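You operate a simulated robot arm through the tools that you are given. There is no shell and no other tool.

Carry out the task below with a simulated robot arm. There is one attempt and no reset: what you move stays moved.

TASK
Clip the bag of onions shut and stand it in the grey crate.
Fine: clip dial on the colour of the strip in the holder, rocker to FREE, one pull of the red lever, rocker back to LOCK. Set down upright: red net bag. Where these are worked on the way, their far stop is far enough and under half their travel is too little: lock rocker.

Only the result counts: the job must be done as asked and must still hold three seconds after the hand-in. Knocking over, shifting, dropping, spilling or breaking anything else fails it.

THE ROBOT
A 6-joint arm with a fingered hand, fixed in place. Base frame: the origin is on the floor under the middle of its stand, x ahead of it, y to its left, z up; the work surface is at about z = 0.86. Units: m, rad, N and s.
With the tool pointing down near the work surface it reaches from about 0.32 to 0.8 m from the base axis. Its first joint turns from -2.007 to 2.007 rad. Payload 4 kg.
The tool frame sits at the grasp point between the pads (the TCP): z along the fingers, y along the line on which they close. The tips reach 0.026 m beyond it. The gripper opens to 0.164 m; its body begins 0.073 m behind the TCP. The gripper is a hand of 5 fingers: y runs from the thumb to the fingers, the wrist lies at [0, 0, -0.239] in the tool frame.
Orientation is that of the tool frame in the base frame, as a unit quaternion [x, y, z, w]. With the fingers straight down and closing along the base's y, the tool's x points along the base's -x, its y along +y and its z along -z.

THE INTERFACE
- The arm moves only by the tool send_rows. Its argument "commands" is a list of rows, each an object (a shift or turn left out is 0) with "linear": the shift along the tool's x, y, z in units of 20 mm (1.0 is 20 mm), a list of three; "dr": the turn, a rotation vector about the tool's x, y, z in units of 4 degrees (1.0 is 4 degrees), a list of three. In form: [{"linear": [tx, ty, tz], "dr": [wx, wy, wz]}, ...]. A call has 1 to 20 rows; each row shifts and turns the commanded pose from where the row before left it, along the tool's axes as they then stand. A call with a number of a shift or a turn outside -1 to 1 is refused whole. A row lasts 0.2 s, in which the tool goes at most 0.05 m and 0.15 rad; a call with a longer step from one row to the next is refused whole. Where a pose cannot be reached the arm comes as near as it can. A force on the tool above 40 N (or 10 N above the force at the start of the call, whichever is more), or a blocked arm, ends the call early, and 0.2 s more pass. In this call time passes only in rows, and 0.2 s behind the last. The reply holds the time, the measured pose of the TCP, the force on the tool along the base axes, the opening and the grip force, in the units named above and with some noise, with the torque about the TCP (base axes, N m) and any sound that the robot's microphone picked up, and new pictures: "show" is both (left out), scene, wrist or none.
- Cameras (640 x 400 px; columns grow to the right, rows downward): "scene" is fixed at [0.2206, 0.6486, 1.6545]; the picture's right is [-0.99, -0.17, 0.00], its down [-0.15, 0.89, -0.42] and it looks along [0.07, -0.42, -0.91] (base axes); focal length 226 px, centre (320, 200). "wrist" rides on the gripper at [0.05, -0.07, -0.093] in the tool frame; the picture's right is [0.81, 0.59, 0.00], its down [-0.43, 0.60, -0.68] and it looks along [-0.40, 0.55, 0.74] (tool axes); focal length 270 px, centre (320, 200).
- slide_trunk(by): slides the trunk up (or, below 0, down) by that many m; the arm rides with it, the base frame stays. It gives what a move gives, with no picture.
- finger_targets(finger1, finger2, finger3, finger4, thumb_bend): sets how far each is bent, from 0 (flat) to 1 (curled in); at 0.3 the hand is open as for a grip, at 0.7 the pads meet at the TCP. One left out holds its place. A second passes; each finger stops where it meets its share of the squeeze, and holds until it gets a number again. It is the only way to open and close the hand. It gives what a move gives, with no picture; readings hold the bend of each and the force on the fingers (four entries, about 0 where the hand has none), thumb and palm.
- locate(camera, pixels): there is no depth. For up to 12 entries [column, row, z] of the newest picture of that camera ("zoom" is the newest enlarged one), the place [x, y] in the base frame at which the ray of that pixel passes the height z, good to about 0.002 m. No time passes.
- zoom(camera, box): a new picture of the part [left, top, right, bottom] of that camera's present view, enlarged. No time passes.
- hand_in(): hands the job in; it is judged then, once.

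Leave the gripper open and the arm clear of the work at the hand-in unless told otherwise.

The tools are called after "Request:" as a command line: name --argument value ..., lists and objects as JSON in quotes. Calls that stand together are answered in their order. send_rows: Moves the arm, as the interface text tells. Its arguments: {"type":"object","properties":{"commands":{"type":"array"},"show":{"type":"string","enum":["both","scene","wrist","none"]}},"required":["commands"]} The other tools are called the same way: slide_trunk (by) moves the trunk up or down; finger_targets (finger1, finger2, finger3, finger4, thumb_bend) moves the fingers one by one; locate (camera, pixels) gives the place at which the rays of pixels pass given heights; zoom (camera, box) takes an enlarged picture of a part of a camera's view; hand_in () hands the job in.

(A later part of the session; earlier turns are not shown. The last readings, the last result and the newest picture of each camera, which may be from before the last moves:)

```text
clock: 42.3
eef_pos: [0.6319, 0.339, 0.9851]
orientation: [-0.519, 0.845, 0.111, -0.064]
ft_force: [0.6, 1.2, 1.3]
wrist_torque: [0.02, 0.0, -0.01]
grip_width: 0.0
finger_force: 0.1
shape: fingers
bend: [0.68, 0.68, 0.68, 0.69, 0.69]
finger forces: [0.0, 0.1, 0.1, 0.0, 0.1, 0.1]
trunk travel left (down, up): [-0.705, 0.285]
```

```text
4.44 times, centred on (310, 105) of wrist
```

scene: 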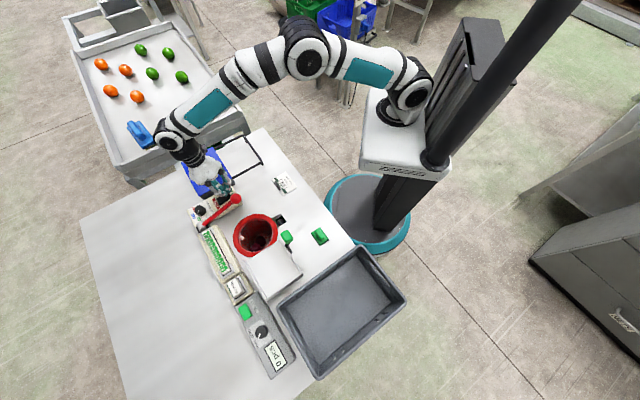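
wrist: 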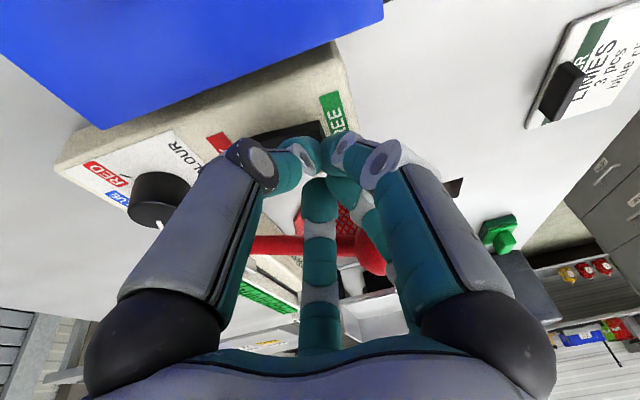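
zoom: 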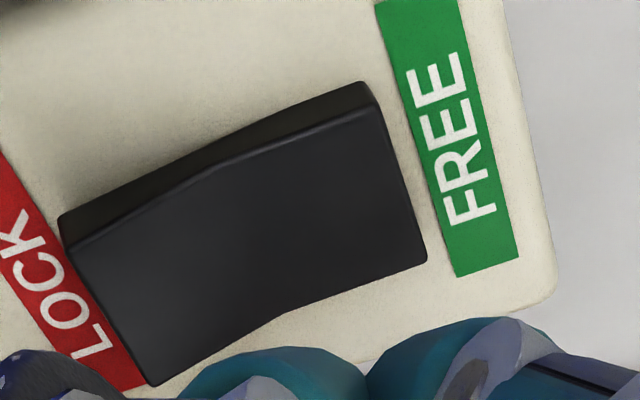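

By heights (LOCK end about 0.910, FREE end about 0.903) the rocker now mirrors its old state, so it is fully on FREE. Next I look at the lever hinge to judge its pull direction.

Request:
zoom --camera "wrist" --box '[0, 0, 640, 400]'

Request:
zoom --camera "scene" --box '[180, 205, 260, 255]'

Request:
zoom --camera "scene" --box '[192, 215, 224, 235]'

```text
1.00 times, centred on (320, 200) of wrist (not enlarged: the box is as wide or as high as the picture)
```

zoom: 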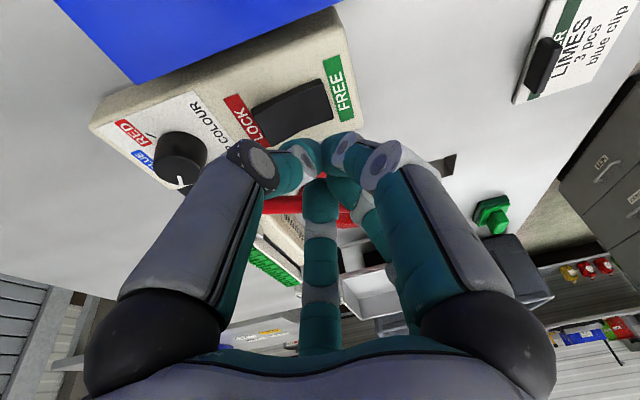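

```text
8.00 times, centred on (220, 230) of scene
```

zoom: 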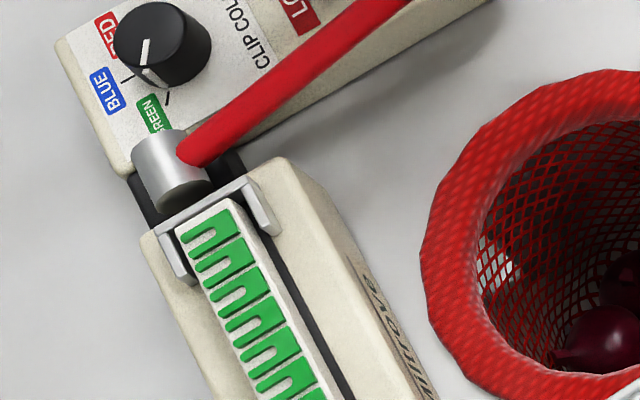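

```text
16.00 times, centred on (208, 225) of scene
```

zoom: 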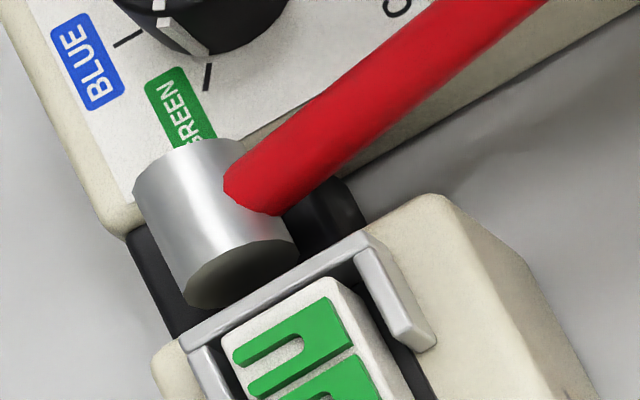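

The hinge cylinder lies horizontally, so the lever swings in the vertical plane through its shaft. I bring the trunk back up 12 cm (for reach at height), untilt the hand, and turn it so a finger gap lines up with the lever shaft.

Request:
slide_trunk --by 0.12

Request:
send_rows --commands '[{"dr": [0.94, 0, 0]}, {"dr": [0.94, 0, 0]}, {"dr": [0.94, 0, 0]}, {"dr": [0.94, 0, 0]}, {"dr": [0, 0, 1]}, {"dr": [0, 0, 1]}, {"dr": [0, 0, 1]}, {"dr": [0, 0, 1]}, {"dr": [0, 0, 1]}, {"dr": [0, 0, 1]}, {"dr": [0, 0, 1]}, {"dr": [0, 0, 1]}, {"dr": [0, 0, 1]}]' --show "both"

```text
clock: 43.8
eef_pos: [0.6314, 0.3384, 1.1041]
orientation: [-0.52, 0.844, 0.112, -0.064]
ft_force: [1.1, -0.2, -0.1]
wrist_torque: [-0.01, -0.03, 0.02]
grip_width: 0.0001
finger_force: 0.0
shape: fingers
bend: [0.68, 0.68, 0.68, 0.69, 0.69]
finger forces: [0.0, 0.0, 0.0, 0.1, 0.0, 0.1]
trunk travel left (down, up): [-0.825, 0.165]
```

```text
clock: 46.6
eef_pos: [0.6329, 0.3393, 1.1047]
orientation: [-0.234, 0.972, 0.001, 0.004]
ft_force: [0.6, 0.4, 0.3]
wrist_torque: [-0.01, 0.01, -0.01]
grip_width: 0.0
finger_force: 0.1
shape: fingers
bend: [0.68, 0.68, 0.68, 0.69, 0.69]
finger forces: [0.1, 0.1, 0.0, 0.0, 0.1, 0.0]
trunk travel left (down, up): [-0.825, 0.165]
```

scene: 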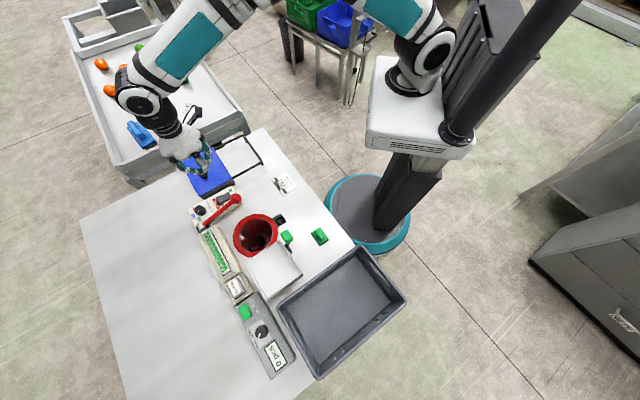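
wrist: 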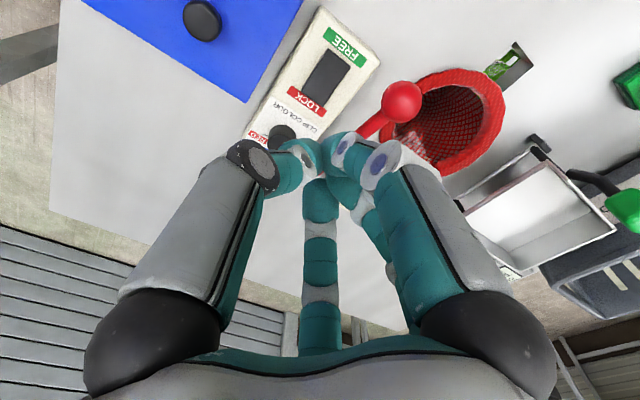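

I refine the lever ball's position from both cameras.

Request:
zoom --camera "wrist" --box '[340, 60, 460, 150]'

Request:
locate --camera "scene" --pixels '[[235.8, 198.1, 0.94], [235.8, 198.1, 0.95], [235.8, 198.1, 0.96], [235.8, 198.1, 0.97]]'

Request:
locate --camera "wrist" --pixels '[[403, 101, 0.94], [403, 101, 0.95], [403, 101, 0.96], [403, 101, 0.97]]'

```text
4.44 times, centred on (400, 105) of wrist
```

zoom: 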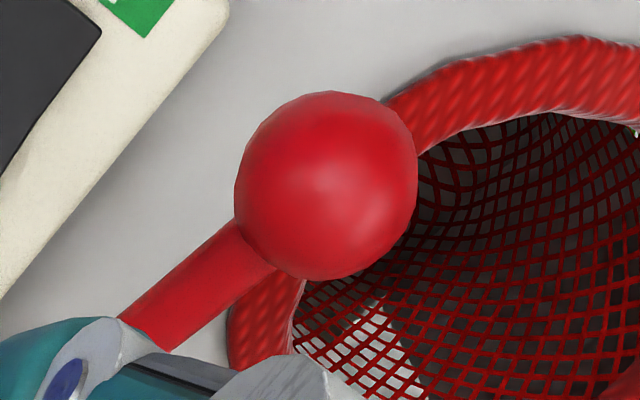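

```text
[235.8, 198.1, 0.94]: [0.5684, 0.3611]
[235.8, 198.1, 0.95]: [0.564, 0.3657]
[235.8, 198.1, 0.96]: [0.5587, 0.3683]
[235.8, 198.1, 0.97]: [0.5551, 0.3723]
```

```text
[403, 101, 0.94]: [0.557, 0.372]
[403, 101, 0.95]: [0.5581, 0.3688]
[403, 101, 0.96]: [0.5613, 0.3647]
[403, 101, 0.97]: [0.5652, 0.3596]
```

The ball centre is at (0.5605, 0.3665, 0.957), clear of the panel edge. I open the fingers to 0.55, move over the ball and go down to just above it.

Request:
finger_targets --finger1 0.54 --finger2 0.54 --finger3 0.54 --finger4 0.54 --thumb_bend 0.54

Request:
send_rows --commands '[{"linear": [0.65, 0.715, 0]}, {"linear": [0.65, 0.715, 0]}, {"linear": [0.65, 0.715, 0]}, {"linear": [0.65, 0.715, 0]}, {"linear": [0, 0, 1]}, {"linear": [0, 0, 1]}, {"linear": [0, 0, 1]}, {"linear": [0, 0, 1]}, {"linear": [0, 0, 1]}]' --show "both"

Request:
zoom --camera "scene" --box '[180, 160, 280, 240]'

Request:
zoom --camera "wrist" --box '[220, 20, 420, 170]'

```text
clock: 47.6
eef_pos: [0.6308, 0.3391, 1.1045]
orientation: [-0.235, 0.972, 0.001, 0.004]
ft_force: [-1.0, -0.4, -0.1]
wrist_torque: [0.0, -0.01, 0.0]
grip_width: 0.0323
finger_force: 0.1
shape: fingers
bend: [0.54, 0.54, 0.54, 0.54, 0.54]
finger forces: [0.0, 0.0, 0.0, 0.1, 0.0, 0.1]
trunk travel left (down, up): [-0.825, 0.165]
```

```text
clock: 49.6
eef_pos: [0.5592, 0.3674, 1.0013]
orientation: [-0.235, 0.972, 0.0, 0.004]
ft_force: [-0.6, 0.3, 0.1]
wrist_torque: [-0.02, 0.01, 0.03]
grip_width: 0.0322
finger_force: 0.0
shape: fingers
bend: [0.54, 0.54, 0.54, 0.54, 0.54]
finger forces: [0.0, 0.0, 0.0, 0.1, 0.0, 0.0]
trunk travel left (down, up): [-0.825, 0.165]
```

scene: 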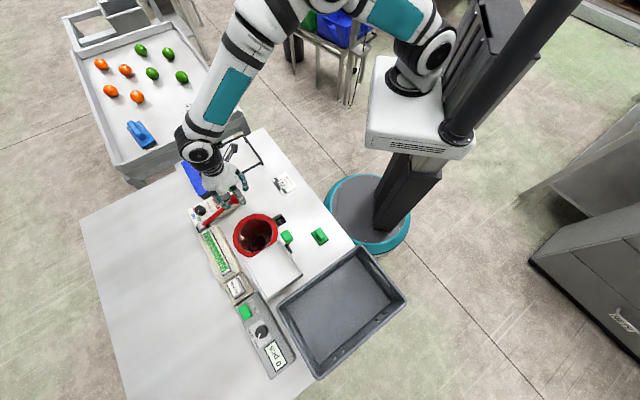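
wrist: 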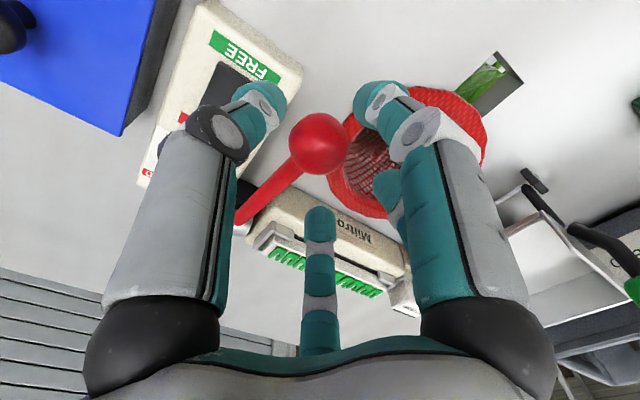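

```text
5.00 times, centred on (230, 200) of scene
```

zoom: 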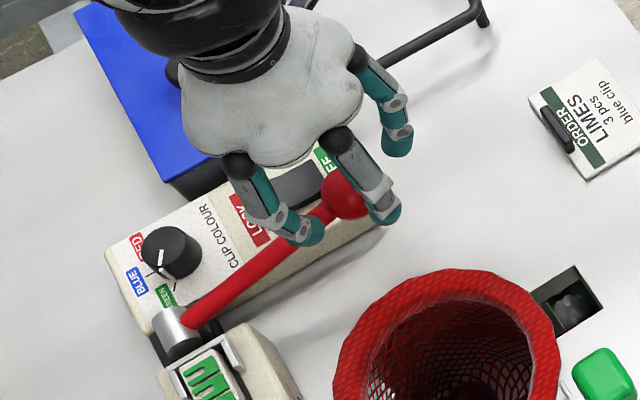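

```text
2.67 times, centred on (320, 95) of wrist
```

zoom: 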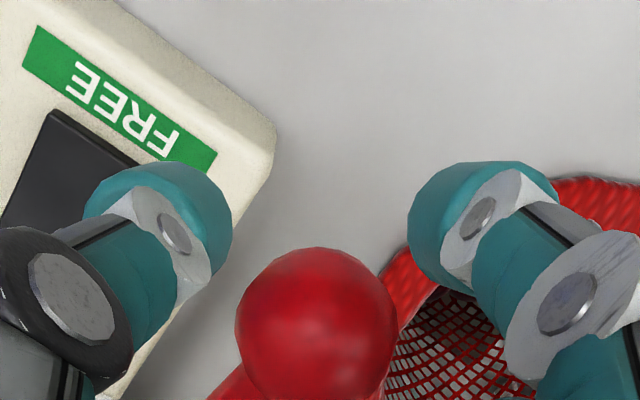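

The fingers straddle the ball and shaft properly. I descend 42 mm so the ball is at the grasp point.

Request:
send_rows --commands '[{"linear": [0, 0, 0.7]}, {"linear": [0, 0, 0.7]}, {"linear": [0, 0, 0.7]}]' --show "both"

Request:
zoom --camera "scene" --box '[180, 160, 280, 240]'

Request:
zoom --camera "wrist" --box '[220, 50, 420, 200]'

```text
clock: 50.4
eef_pos: [0.5605, 0.3691, 0.9623]
orientation: [-0.235, 0.972, 0.001, 0.004]
ft_force: [-0.9, -0.5, 0.3]
wrist_torque: [0.0, 0.0, -0.01]
grip_width: 0.0322
finger_force: 0.0
shape: fingers
bend: [0.54, 0.54, 0.54, 0.54, 0.54]
finger forces: [0.0, 0.0, 0.0, 0.0, 0.0, 0.1]
trunk travel left (down, up): [-0.825, 0.165]
```

scene: 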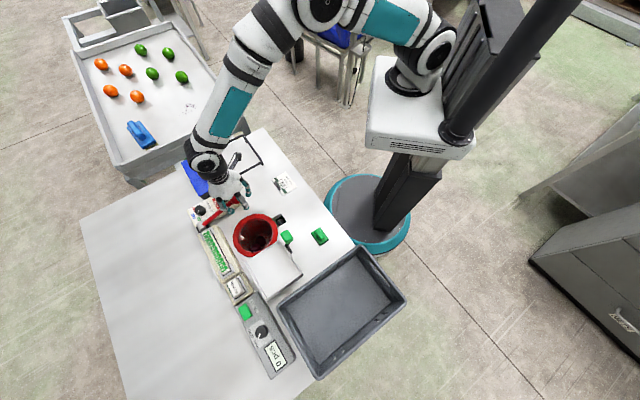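
wrist: 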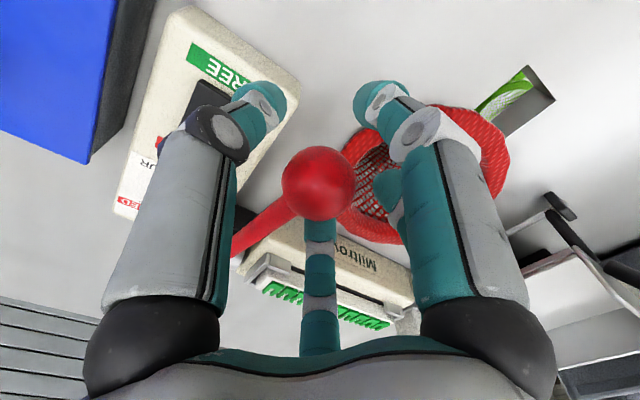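

```text
5.00 times, centred on (230, 200) of scene
```

zoom: 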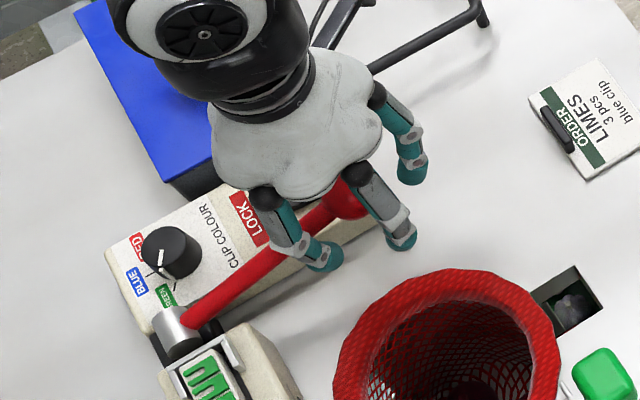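

```text
2.67 times, centred on (320, 125) of wrist
```

zoom: 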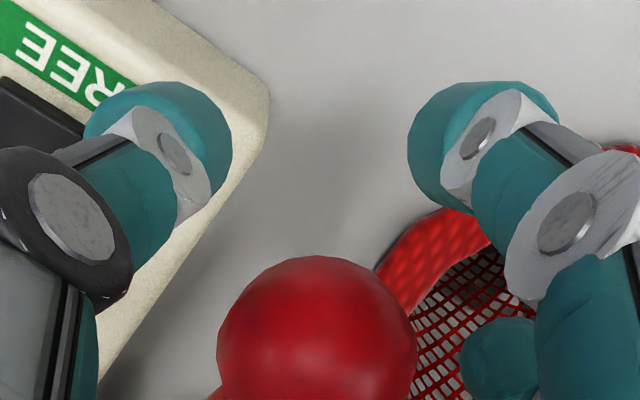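

The ball sits between the fingers. I close the fingers on it.

Request:
finger_targets --finger1 0.72 --finger2 0.72 --finger3 0.72 --finger4 0.72 --thumb_bend 0.72

Request:
zoom --camera "wrist" --box '[220, 50, 420, 200]'

Request:
zoom --camera "scene" --box '[180, 160, 280, 240]'

```text
clock: 51.4
eef_pos: [0.5613, 0.3681, 0.9626]
orientation: [-0.235, 0.972, 0.002, 0.004]
ft_force: [1.6, -3.0, -5.3]
wrist_torque: [-0.02, -0.01, -0.02]
grip_width: 0.0097
finger_force: 21.4
shape: fingers
bend: [0.64, 0.64, 0.63, 0.63, 0.65]
finger forces: [7.9, 7.7, 7.4, 8.1, 12.5, 0.0]
trunk travel left (down, up): [-0.825, 0.165]
```

```text
2.67 times, centred on (320, 125) of wrist
```

zoom: 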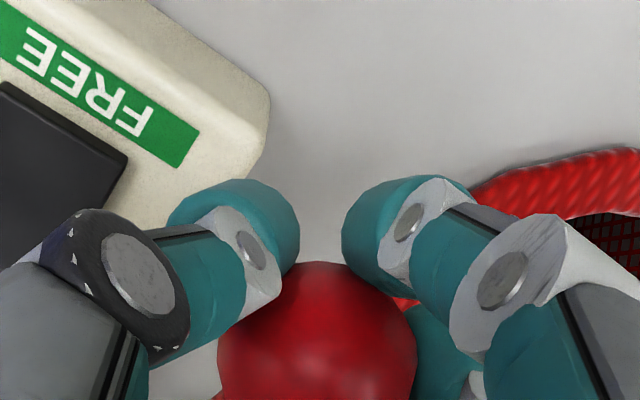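

```text
5.00 times, centred on (230, 200) of scene
```

zoom: 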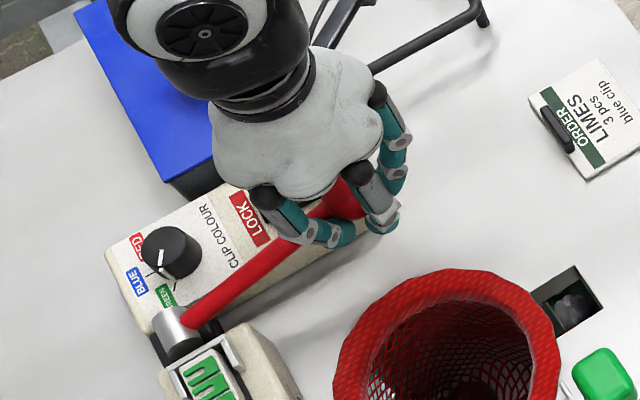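

The ball is gripped at about 8 N per finger. I test gently which way the lever gives: first 4 mm downward along its arc.

Request:
send_rows --commands '[{"linear": [0.067, -0.021, 0.19]}]' --show "none"

```text
clock: 51.8
eef_pos: [0.5604, 0.3684, 0.9596]
orientation: [-0.235, 0.972, 0.002, 0.005]
ft_force: [0.0, -1.7, 0.9]
wrist_torque: [0.0, -0.02, 0.0]
grip_width: 0.0093
finger_force: 20.2
shape: fingers
bend: [0.64, 0.64, 0.63, 0.63, 0.65]
finger forces: [7.4, 7.3, 7.1, 7.2, 11.4, 0.1]
trunk travel left (down, up): [-0.825, 0.165]
```

Moving down 3 mm changed the vertical force from −5.3 to +0.9 N, which is not conclusive. I go another 5 mm down.

Request:
send_rows --commands '[{"linear": [0.08, -0.025, 0.24]}]' --show "none"

Request:
zoom --camera "scene" --box '[180, 160, 280, 240]'

```text
clock: 52.2
eef_pos: [0.558, 0.3672, 0.9546]
orientation: [-0.235, 0.972, 0.0, 0.004]
ft_force: [4.9, 1.5, 1.5]
wrist_torque: [0.05, -0.13, 0.04]
grip_width: 0.009
finger_force: 19.3
shape: fingers
bend: [0.64, 0.64, 0.63, 0.63, 0.65]
finger forces: [6.5, 7.0, 7.3, 6.9, 10.9, 0.1]
trunk travel left (down, up): [-0.825, 0.165]
```

```text
5.00 times, centred on (230, 200) of scene
```

zoom: 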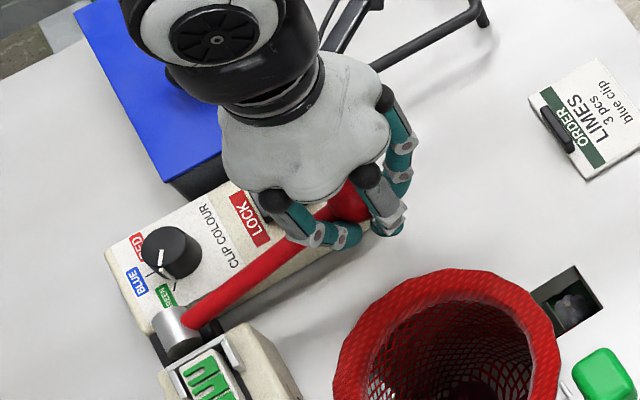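

The resistance is only about 1.5 N, so I check in the wrist view whether the ball comes along with the fingers.

Request:
zoom --camera "wrist" --box '[220, 50, 420, 200]'

Request:
send_rows --commands '[{"linear": [0.13, -0.04, 0.48]}]' --show "none"

Request:
zoom --camera "wrist" --box '[220, 50, 420, 200]'

Request:
zoom --camera "scene" --box '[180, 160, 280, 240]'

```text
2.67 times, centred on (320, 125) of wrist
```

zoom: 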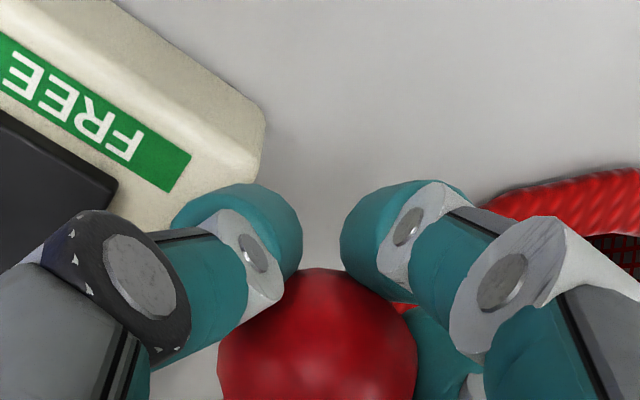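

```text
clock: 52.6
eef_pos: [0.5581, 0.3651, 0.9446]
orientation: [-0.234, 0.972, 0.001, 0.004]
ft_force: [5.6, 2.1, -1.8]
wrist_torque: [0.01, -0.02, -0.01]
grip_width: 0.0
finger_force: 5.7
shape: fingers
bend: [0.71, 0.68, 0.67, 0.67, 0.68]
finger forces: [0.0, 0.0, 5.0, 4.7, 1.4, 0.0]
trunk travel left (down, up): [-0.825, 0.165]
```

```text
2.67 times, centred on (320, 125) of wrist
```

zoom: 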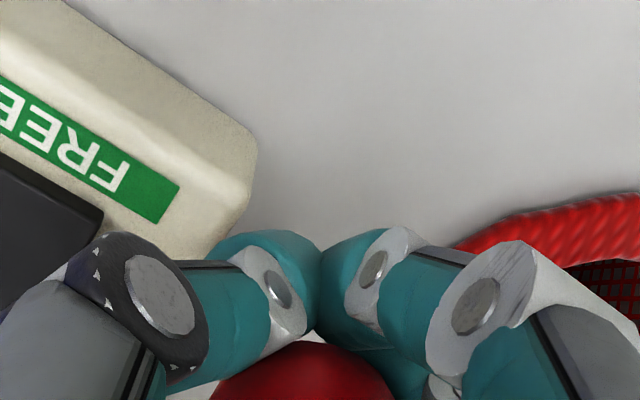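

```text
5.00 times, centred on (230, 200) of scene
```

zoom: 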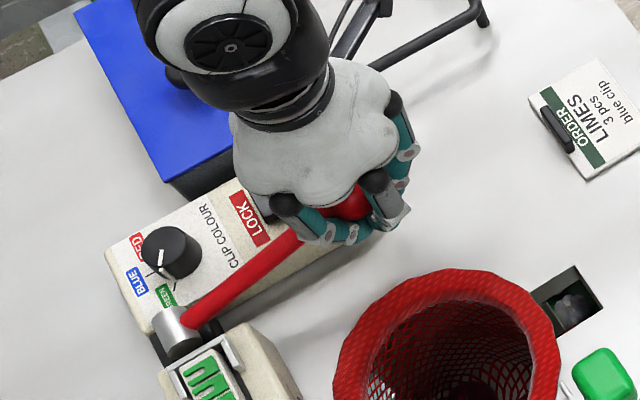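

The fingers slid under the ball while the lever stayed put, so down looks blocked. Now the fingers hook below the ball. I test lifting 12 mm along the arc.

Request:
send_rows --commands '[{"linear": [-0.08, 0.027, -0.3]}, {"linear": [-0.08, 0.027, -0.3]}]' --show "none"

Request:
zoom --camera "wrist" --box '[220, 50, 420, 200]'

Request:
zoom --camera "scene" --box '[180, 160, 280, 240]'

```text
clock: 53.2
eef_pos: [0.5572, 0.3645, 0.9492]
orientation: [-0.234, 0.972, -0.001, -0.002]
ft_force: [0.3, -3.0, -40.3]
wrist_torque: [-0.19, 0.27, -0.05]
grip_width: 0.0
finger_force: 20.1
shape: fingers
bend: [0.69, 0.68, 0.66, 0.66, 0.68]
finger forces: [4.7, 6.5, 9.9, 9.4, 9.5, 0.0]
trunk travel left (down, up): [-0.825, 0.165]
```

```text
2.67 times, centred on (320, 125) of wrist
```

zoom: 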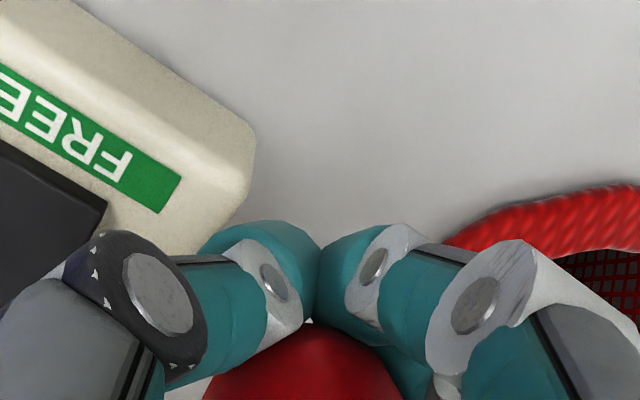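

```text
5.00 times, centred on (230, 200) of scene
```

zoom: 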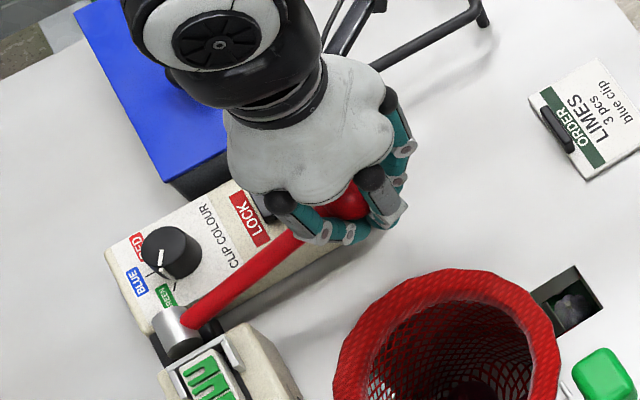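

Lifting met 40 N at once, so up is the stop and the pull is downward. Earlier the ball did follow the fingers about 7 mm down at low force, then slipped out. I unload, open the fingers and rise above the ball. Then I will push it down from the top with the fingertips formed into a cup.

Request:
send_rows --commands '[{"linear": [0, 0, 0.25]}]' --show "none"

Request:
finger_targets --finger1 0.5 --finger2 0.5 --finger3 0.5 --finger4 0.5 --thumb_bend 0.5

Request:
send_rows --commands '[{"linear": [0, 0, -1]}, {"linear": [0, 0, -1]}, {"linear": [0, 0, -1]}, {"linear": [0, 0, -0.8]}]' --show "both"

Request:
zoom --camera "scene" --box '[190, 180, 254, 230]'

Request:
zoom --camera "wrist" --box '[220, 50, 420, 200]'

```text
clock: 53.6
eef_pos: [0.5578, 0.3649, 0.9485]
orientation: [-0.234, 0.972, 0.0, 0.002]
ft_force: [-5.0, -7.2, -29.8]
wrist_torque: [-0.18, 0.2, -0.09]
grip_width: 0.0
finger_force: 17.3
shape: fingers
bend: [0.68, 0.68, 0.66, 0.66, 0.68]
finger forces: [4.6, 6.2, 7.4, 6.9, 9.9, 0.0]
trunk travel left (down, up): [-0.825, 0.165]
```

```text
clock: 54.6
eef_pos: [0.5583, 0.3662, 0.951]
orientation: [-0.235, 0.972, 0.0, 0.004]
ft_force: [0.1, -0.5, -0.5]
wrist_torque: [-0.01, -0.01, -0.01]
grip_width: 0.0422
finger_force: 0.0
shape: fingers
bend: [0.5, 0.5, 0.5, 0.5, 0.5]
finger forces: [0.0, 0.0, 0.0, 0.0, 0.0, 0.0]
trunk travel left (down, up): [-0.825, 0.165]
```

```text
clock: 55.6
eef_pos: [0.5571, 0.3655, 1.0269]
orientation: [-0.235, 0.972, 0.001, 0.004]
ft_force: [0.5, 0.2, 0.6]
wrist_torque: [0.01, -0.01, 0.0]
grip_width: 0.042
finger_force: 0.0
shape: fingers
bend: [0.5, 0.5, 0.5, 0.5, 0.5]
finger forces: [0.0, 0.0, 0.1, 0.1, 0.0, 0.0]
trunk travel left (down, up): [-0.825, 0.165]
```

scene: 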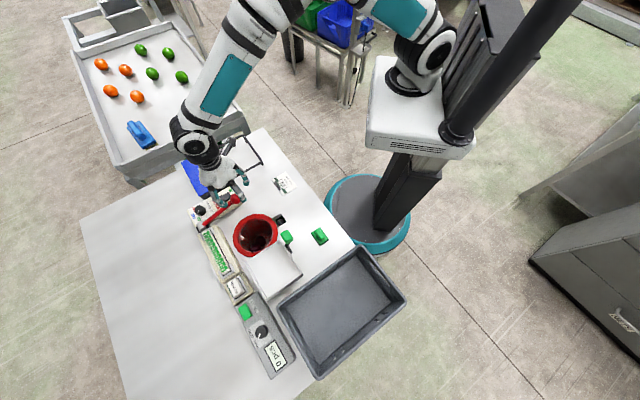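
wrist: 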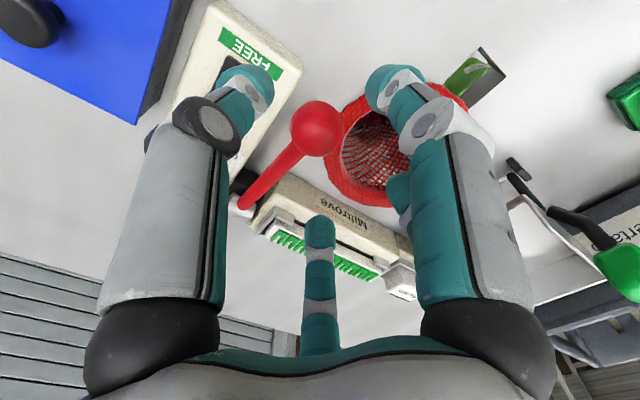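

```text
8.00 times, centred on (222, 205) of scene
```

zoom: 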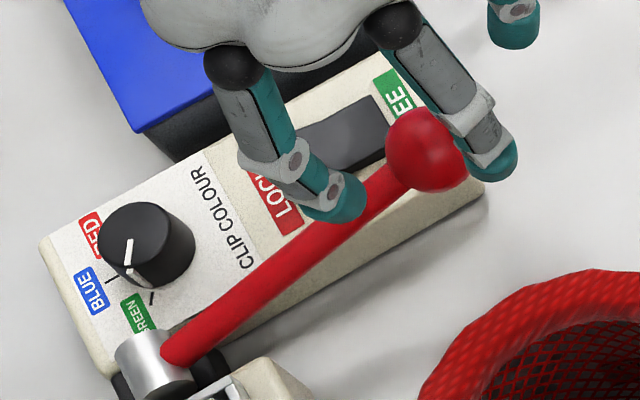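

```text
2.67 times, centred on (320, 125) of wrist
```

zoom: 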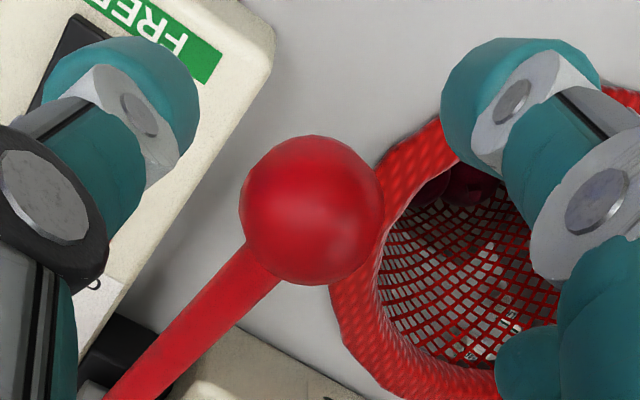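

The lever is back at rest. I form a cup with the fingertips (0.66) and come down onto the top of the ball.

Request:
finger_targets --finger1 0.655 --finger2 0.655 --finger3 0.655 --finger4 0.655 --thumb_bend 0.655

Request:
send_rows --commands '[{"linear": [-0.175, -0.035, 0.4]}, {"linear": [0, 0, 0.4]}, {"linear": [0, 0, 0.4]}]' --show "both"

Request:
zoom --camera "scene" --box '[190, 170, 270, 230]'

Request:
zoom --camera "wrist" --box '[220, 50, 420, 200]'

```text
clock: 56.6
eef_pos: [0.559, 0.3655, 1.0271]
orientation: [-0.236, 0.972, 0.001, 0.004]
ft_force: [0.0, 0.7, -0.4]
wrist_torque: [0.01, -0.02, -0.05]
grip_width: 0.0065
finger_force: 0.0
shape: fingers
bend: [0.65, 0.65, 0.65, 0.65, 0.65]
finger forces: [0.0, 0.0, 0.1, 0.1, 0.1, 0.0]
trunk travel left (down, up): [-0.825, 0.165]
```

```text
clock: 57.4
eef_pos: [0.5616, 0.3665, 1.0021]
orientation: [-0.236, 0.972, 0.001, 0.004]
ft_force: [0.4, 0.1, 0.4]
wrist_torque: [-0.03, 0.02, -0.05]
grip_width: 0.0061
finger_force: 0.0
shape: fingers
bend: [0.65, 0.65, 0.65, 0.65, 0.65]
finger forces: [0.1, 0.0, 0.1, 0.0, 0.0, 0.1]
trunk travel left (down, up): [-0.825, 0.165]
```

scene: 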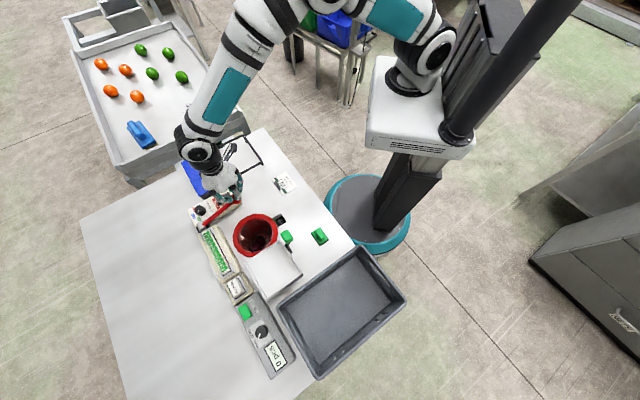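
wrist: 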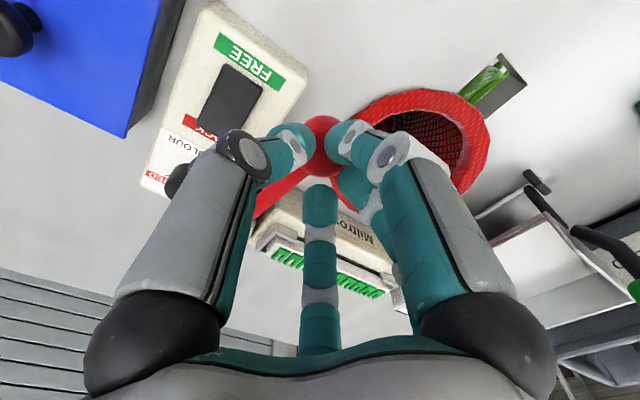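

```text
6.67 times, centred on (230, 200) of scene
```

zoom: 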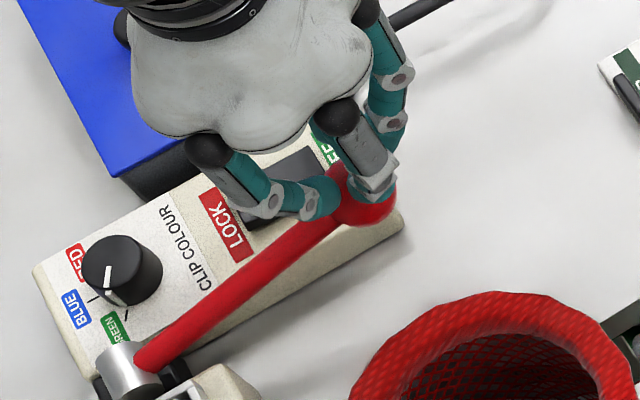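

```text
2.67 times, centred on (320, 125) of wrist
```

zoom: 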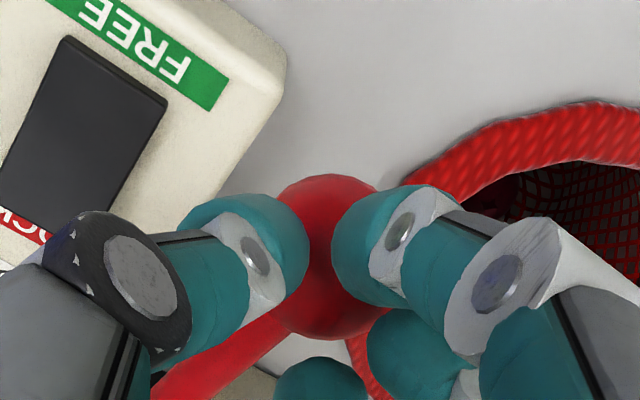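

The cup is centred on the ball, just above contact. I push down 5 mm, then 26 mm along the arc, watching force and sound.

Request:
send_rows --commands '[{"linear": [0, 0, 0.25]}, {"linear": [0.081, -0.026, 0.325]}, {"linear": [0.081, -0.026, 0.325]}]' --show "none"

Request:
zoom --camera "scene" --box '[190, 170, 270, 230]'

Request:
zoom --camera "wrist" --box '[220, 50, 420, 200]'

```text
clock: 58.2
eef_pos: [0.5605, 0.3635, 0.9851]
orientation: [-0.235, 0.972, 0.001, 0.005]
ft_force: [-0.1, 1.0, 2.8]
wrist_torque: [0.04, 0.03, -0.03]
grip_width: 0.0061
finger_force: 1.4
shape: fingers
bend: [0.65, 0.65, 0.65, 0.65, 0.65]
finger forces: [0.0, 0.3, 2.0, 0.1, 0.0, 0.1]
trunk travel left (down, up): [-0.825, 0.165]
```

```text
6.67 times, centred on (230, 200) of scene
```

zoom: 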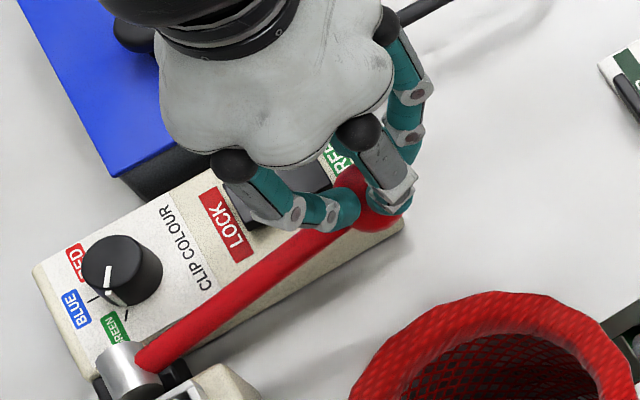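

```text
2.67 times, centred on (320, 125) of wrist
```

zoom: 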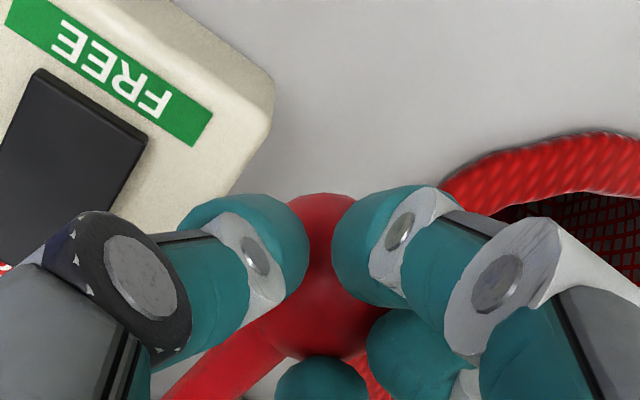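

The lever is moving down at only about 3 N. I continue pushing along the arc.

Request:
send_rows --commands '[{"linear": [0.081, -0.026, 0.325]}, {"linear": [0.081, -0.026, 0.325]}, {"linear": [0.05, -0.016, 0.325]}]' --show "none"

Request:
zoom --camera "scene" --box '[190, 170, 270, 230]'

Request:
zoom --camera "wrist" --box '[220, 50, 420, 200]'

```text
clock: 59.0
eef_pos: [0.5578, 0.3616, 0.9657]
orientation: [-0.235, 0.972, 0.001, 0.005]
ft_force: [0.0, 1.6, 3.2]
wrist_torque: [0.07, -0.02, -0.04]
grip_width: 0.0061
finger_force: 1.6
shape: fingers
bend: [0.65, 0.65, 0.65, 0.65, 0.65]
finger forces: [0.1, 0.1, 3.9, 0.0, 0.1, 0.1]
trunk travel left (down, up): [-0.825, 0.165]
```

```text
6.67 times, centred on (230, 200) of scene
```

zoom: 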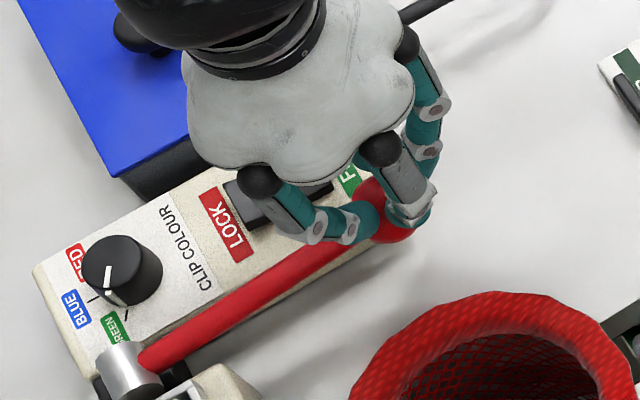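

```text
2.67 times, centred on (320, 125) of wrist
```

zoom: 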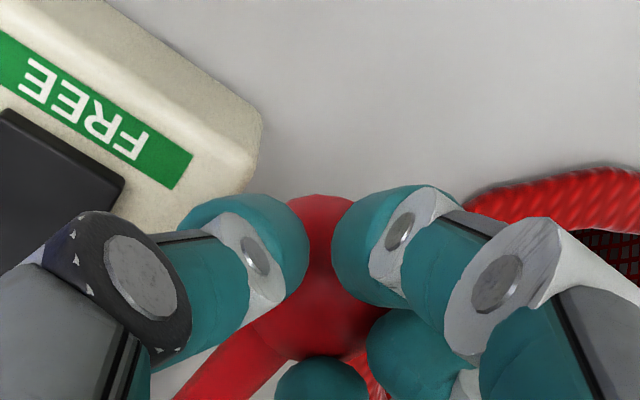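

The lever follows smoothly at about 3 N. I push further.

Request:
send_rows --commands '[{"linear": [0.04, -0.013, 0.325]}, {"linear": [0.03, -0.01, 0.325]}, {"linear": [0.01, 0, 0.325]}]' --show "none"

Request:
zoom --camera "scene" --box '[190, 170, 270, 230]'

Request:
zoom --camera "wrist" --box '[220, 50, 420, 200]'

```text
clock: 59.8
eef_pos: [0.5562, 0.3608, 0.9492]
orientation: [-0.235, 0.972, 0.002, 0.007]
ft_force: [-0.5, 5.9, 18.4]
wrist_torque: [0.39, 0.0, 0.0]
grip_width: 0.0063
finger_force: 8.8
shape: fingers
bend: [0.65, 0.65, 0.64, 0.65, 0.65]
finger forces: [0.0, 3.1, 12.4, 2.6, 0.0, 0.1]
trunk travel left (down, up): [-0.825, 0.165]
```

```text
6.67 times, centred on (230, 200) of scene
```

zoom: 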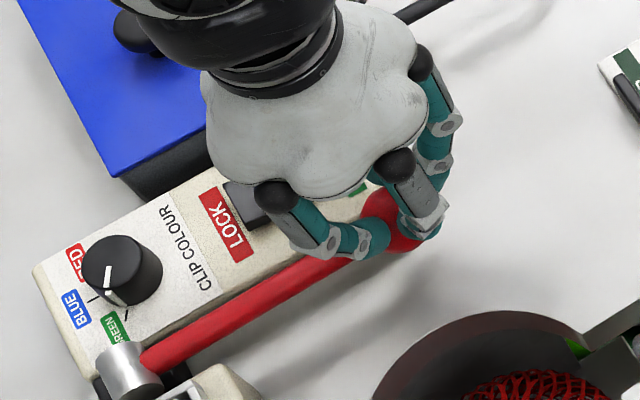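

```text
2.67 times, centred on (320, 125) of wrist
```

zoom: 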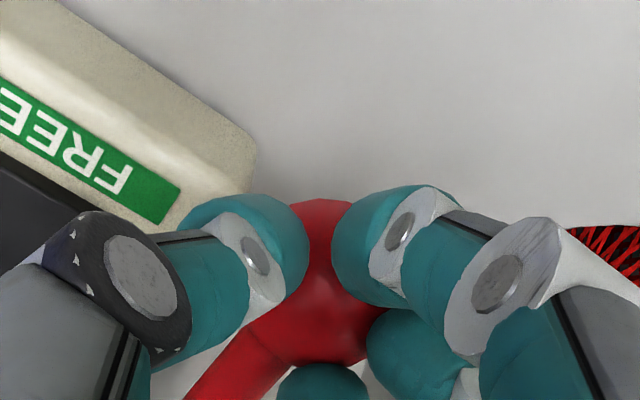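

The bag has just changed: its rim is gone and the mesh is gathered, so the clip was applied. The force rose to 18 N, which is the lever's stop. I rise slowly to let the lever return and look at the bag.

Request:
send_rows --commands '[{"linear": [0, 0, -0.4]}, {"linear": [-0.05, 0.016, -0.5]}, {"linear": [-0.08, 0.026, -0.6]}, {"linear": [-0.1, 0.03, -0.8]}, {"linear": [0, 0, -1]}, {"linear": [0, 0, -1]}, {"linear": [0, 0, -1]}, {"linear": [0, 0, -1]}]' --show "both"

Request:
zoom --camera "scene" --box '[225, 205, 305, 255]'

Request:
zoom --camera "scene" --box '[180, 180, 260, 230]'

Request:
zoom --camera "wrist" --box '[320, 20, 540, 200]'

```text
clock: 61.6
eef_pos: [0.559, 0.3647, 1.0711]
orientation: [-0.235, 0.972, 0.001, 0.004]
ft_force: [-0.1, 1.0, 0.3]
wrist_torque: [-0.02, 0.04, -0.02]
grip_width: 0.0062
finger_force: 0.1
shape: fingers
bend: [0.65, 0.65, 0.65, 0.65, 0.65]
finger forces: [0.1, 0.1, 0.0, 0.0, 0.1, 0.0]
trunk travel left (down, up): [-0.825, 0.165]
```

scene: 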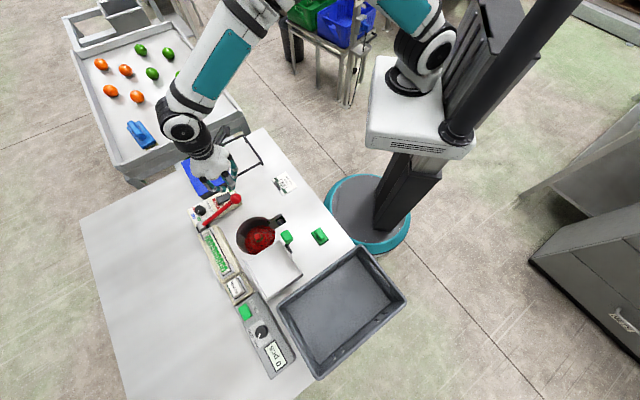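
wrist: 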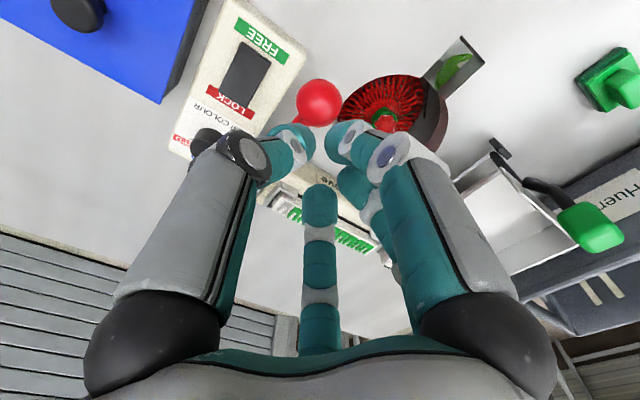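

```text
8.00 times, centred on (265, 230) of scene
```

zoom: 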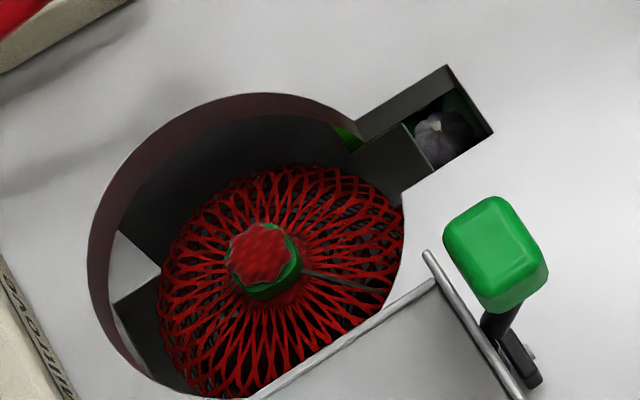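

```text
8.00 times, centred on (220, 205) of scene
```

zoom: 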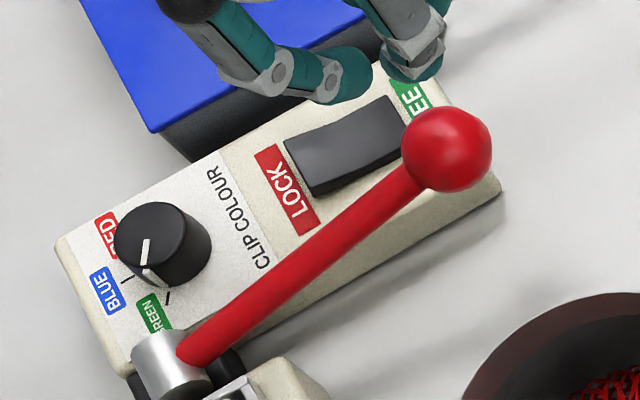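

```text
2.22 times, centred on (430, 110) of wrist
```

zoom: 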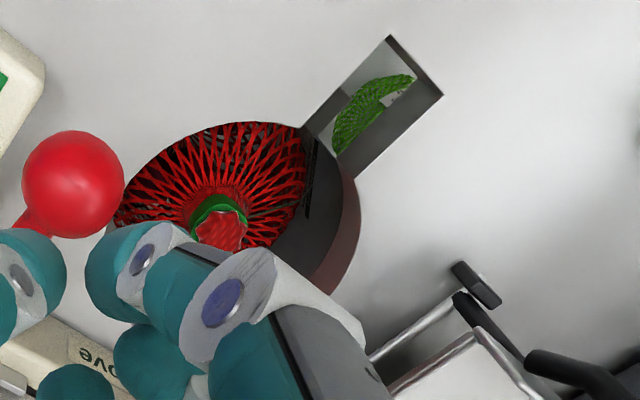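

The bag is now shut with a green clip and the lever has sprung back to rest. Next is the rocker back to LOCK. I close the finger cone, move above the LOCK end, turn and tilt the hand away from the lever as before.

Request:
finger_targets --finger1 0.7 --finger2 0.7 --finger3 0.7 --finger4 0.7 --thumb_bend 0.7

Request:
send_rows --commands '[{"linear": [-0.772, -0.443, 0]}, {"linear": [-0.772, -0.443, 0]}, {"linear": [-0.772, -0.443, 0]}, {"linear": [-0.772, -0.443, 0]}, {"linear": [-0.772, -0.443, 0]}, {"dr": [0, 0, -1]}, {"dr": [0, 0, -1]}, {"dr": [0, 0, -1]}, {"dr": [0, 0, -1]}, {"dr": [0, 0, -1]}, {"dr": [0, 0, -1]}, {"dr": [0, 0, -1]}, {"dr": [0, 0, -1]}, {"dr": [0, 0, -1]}, {"dr": [-0.94, 0, 0]}, {"dr": [-0.94, 0, 0]}, {"dr": [-0.94, 0, 0]}, {"dr": [-0.94, 0, 0]}]' --show "scene"

```text
clock: 62.6
eef_pos: [0.5581, 0.3648, 1.0706]
orientation: [-0.235, 0.972, 0.001, 0.004]
ft_force: [-0.3, 0.8, 0.2]
wrist_torque: [0.03, 0.01, 0.0]
grip_width: 0.0001
finger_force: 0.0
shape: fingers
bend: [0.68, 0.68, 0.68, 0.68, 0.69]
finger forces: [0.0, 0.0, 0.1, 0.1, 0.0, 0.1]
trunk travel left (down, up): [-0.825, 0.165]
```

```text
clock: 66.4
eef_pos: [0.6461, 0.3581, 1.0715]
orientation: [-0.52, 0.845, 0.112, -0.065]
ft_force: [-0.1, -0.3, -0.6]
wrist_torque: [0.03, 0.0, 0.02]
grip_width: 0.0
finger_force: 0.1
shape: fingers
bend: [0.68, 0.68, 0.68, 0.68, 0.69]
finger forces: [0.0, 0.1, 0.1, 0.0, 0.0, 0.1]
trunk travel left (down, up): [-0.825, 0.165]
```

scene: 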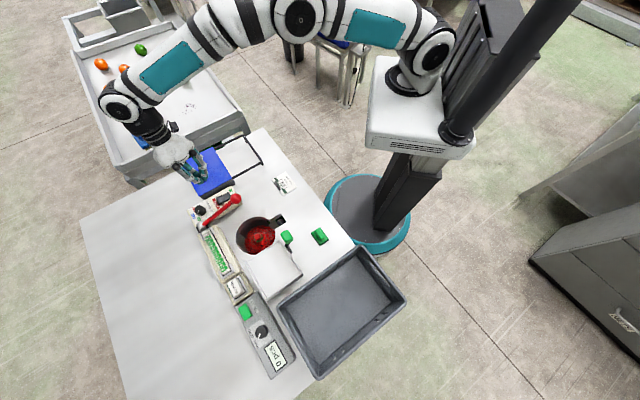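

I descend to about 15 mm above the LOCK end.

Request:
send_rows --commands '[{"linear": [-0.017, -0.228, 0.837]}, {"linear": [-0.017, -0.228, 0.837]}, {"linear": [-0.017, -0.228, 0.837]}, {"linear": [-0.017, -0.228, 0.837]}, {"linear": [-0.017, -0.228, 0.837]}, {"linear": [-0.017, -0.228, 0.837]}, {"linear": [-0.017, -0.228, 0.837]}]' --show "none"

Request:
zoom --camera "scene" --box '[190, 170, 254, 210]'

Request:
zoom --camera "wrist" --box '[220, 50, 420, 200]'

```text
clock: 68.0
eef_pos: [0.65, 0.3603, 0.9509]
orientation: [-0.52, 0.844, 0.111, -0.065]
ft_force: [0.1, 0.5, -1.1]
wrist_torque: [0.03, -0.03, -0.02]
grip_width: 0.0
finger_force: 0.0
shape: fingers
bend: [0.68, 0.68, 0.68, 0.68, 0.69]
finger forces: [0.0, 0.0, 0.0, 0.0, 0.0, 0.0]
trunk travel left (down, up): [-0.825, 0.165]
```

```text
10.00 times, centred on (222, 190) of scene
```

zoom: 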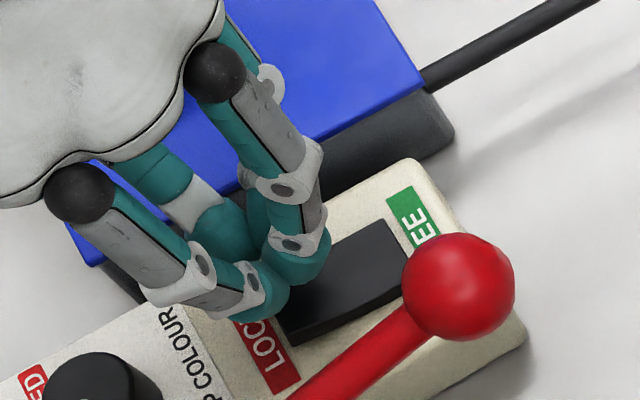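

```text
2.67 times, centred on (320, 125) of wrist
```

zoom: 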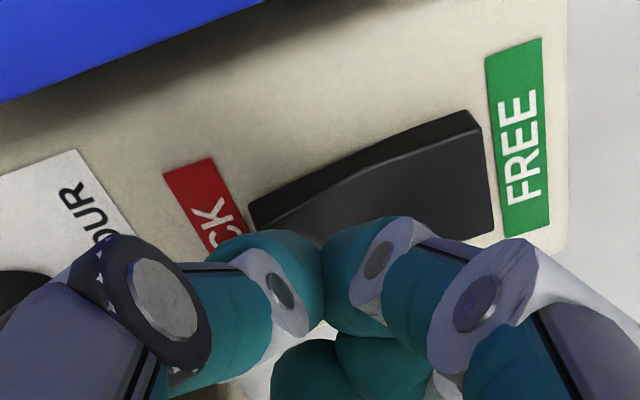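

The tips are above the LOCK half. I shift 3 mm towards the LOCK end, come down and press.

Request:
send_rows --commands '[{"linear": [-0.075, -0.093, 0.285]}, {"linear": [-0.075, -0.093, 0.285]}, {"linear": [0, -0.0515, 0.193]}, {"linear": [0, -0.0515, 0.193]}, {"linear": [0, -0.0515, 0.193]}, {"linear": [0, -0.0515, 0.193]}]' --show "none"

Request:
zoom --camera "scene" --box '[190, 170, 254, 210]'

```text
clock: 69.4
eef_pos: [0.6544, 0.3611, 0.9297]
orientation: [-0.519, 0.845, 0.111, -0.059]
ft_force: [9.7, -4.0, 35.9]
wrist_torque: [-0.23, -0.13, 0.09]
grip_width: 0.0
finger_force: 29.1
shape: fingers
bend: [0.71, 0.68, 0.68, 0.68, 0.7]
finger forces: [19.5, 11.3, 0.1, 0.1, 26.7, 0.0]
trunk travel left (down, up): [-0.825, 0.165]
```

```text
10.00 times, centred on (222, 190) of scene
```

zoom: 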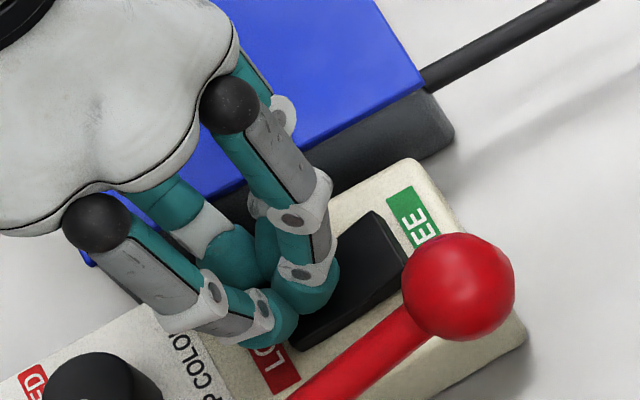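

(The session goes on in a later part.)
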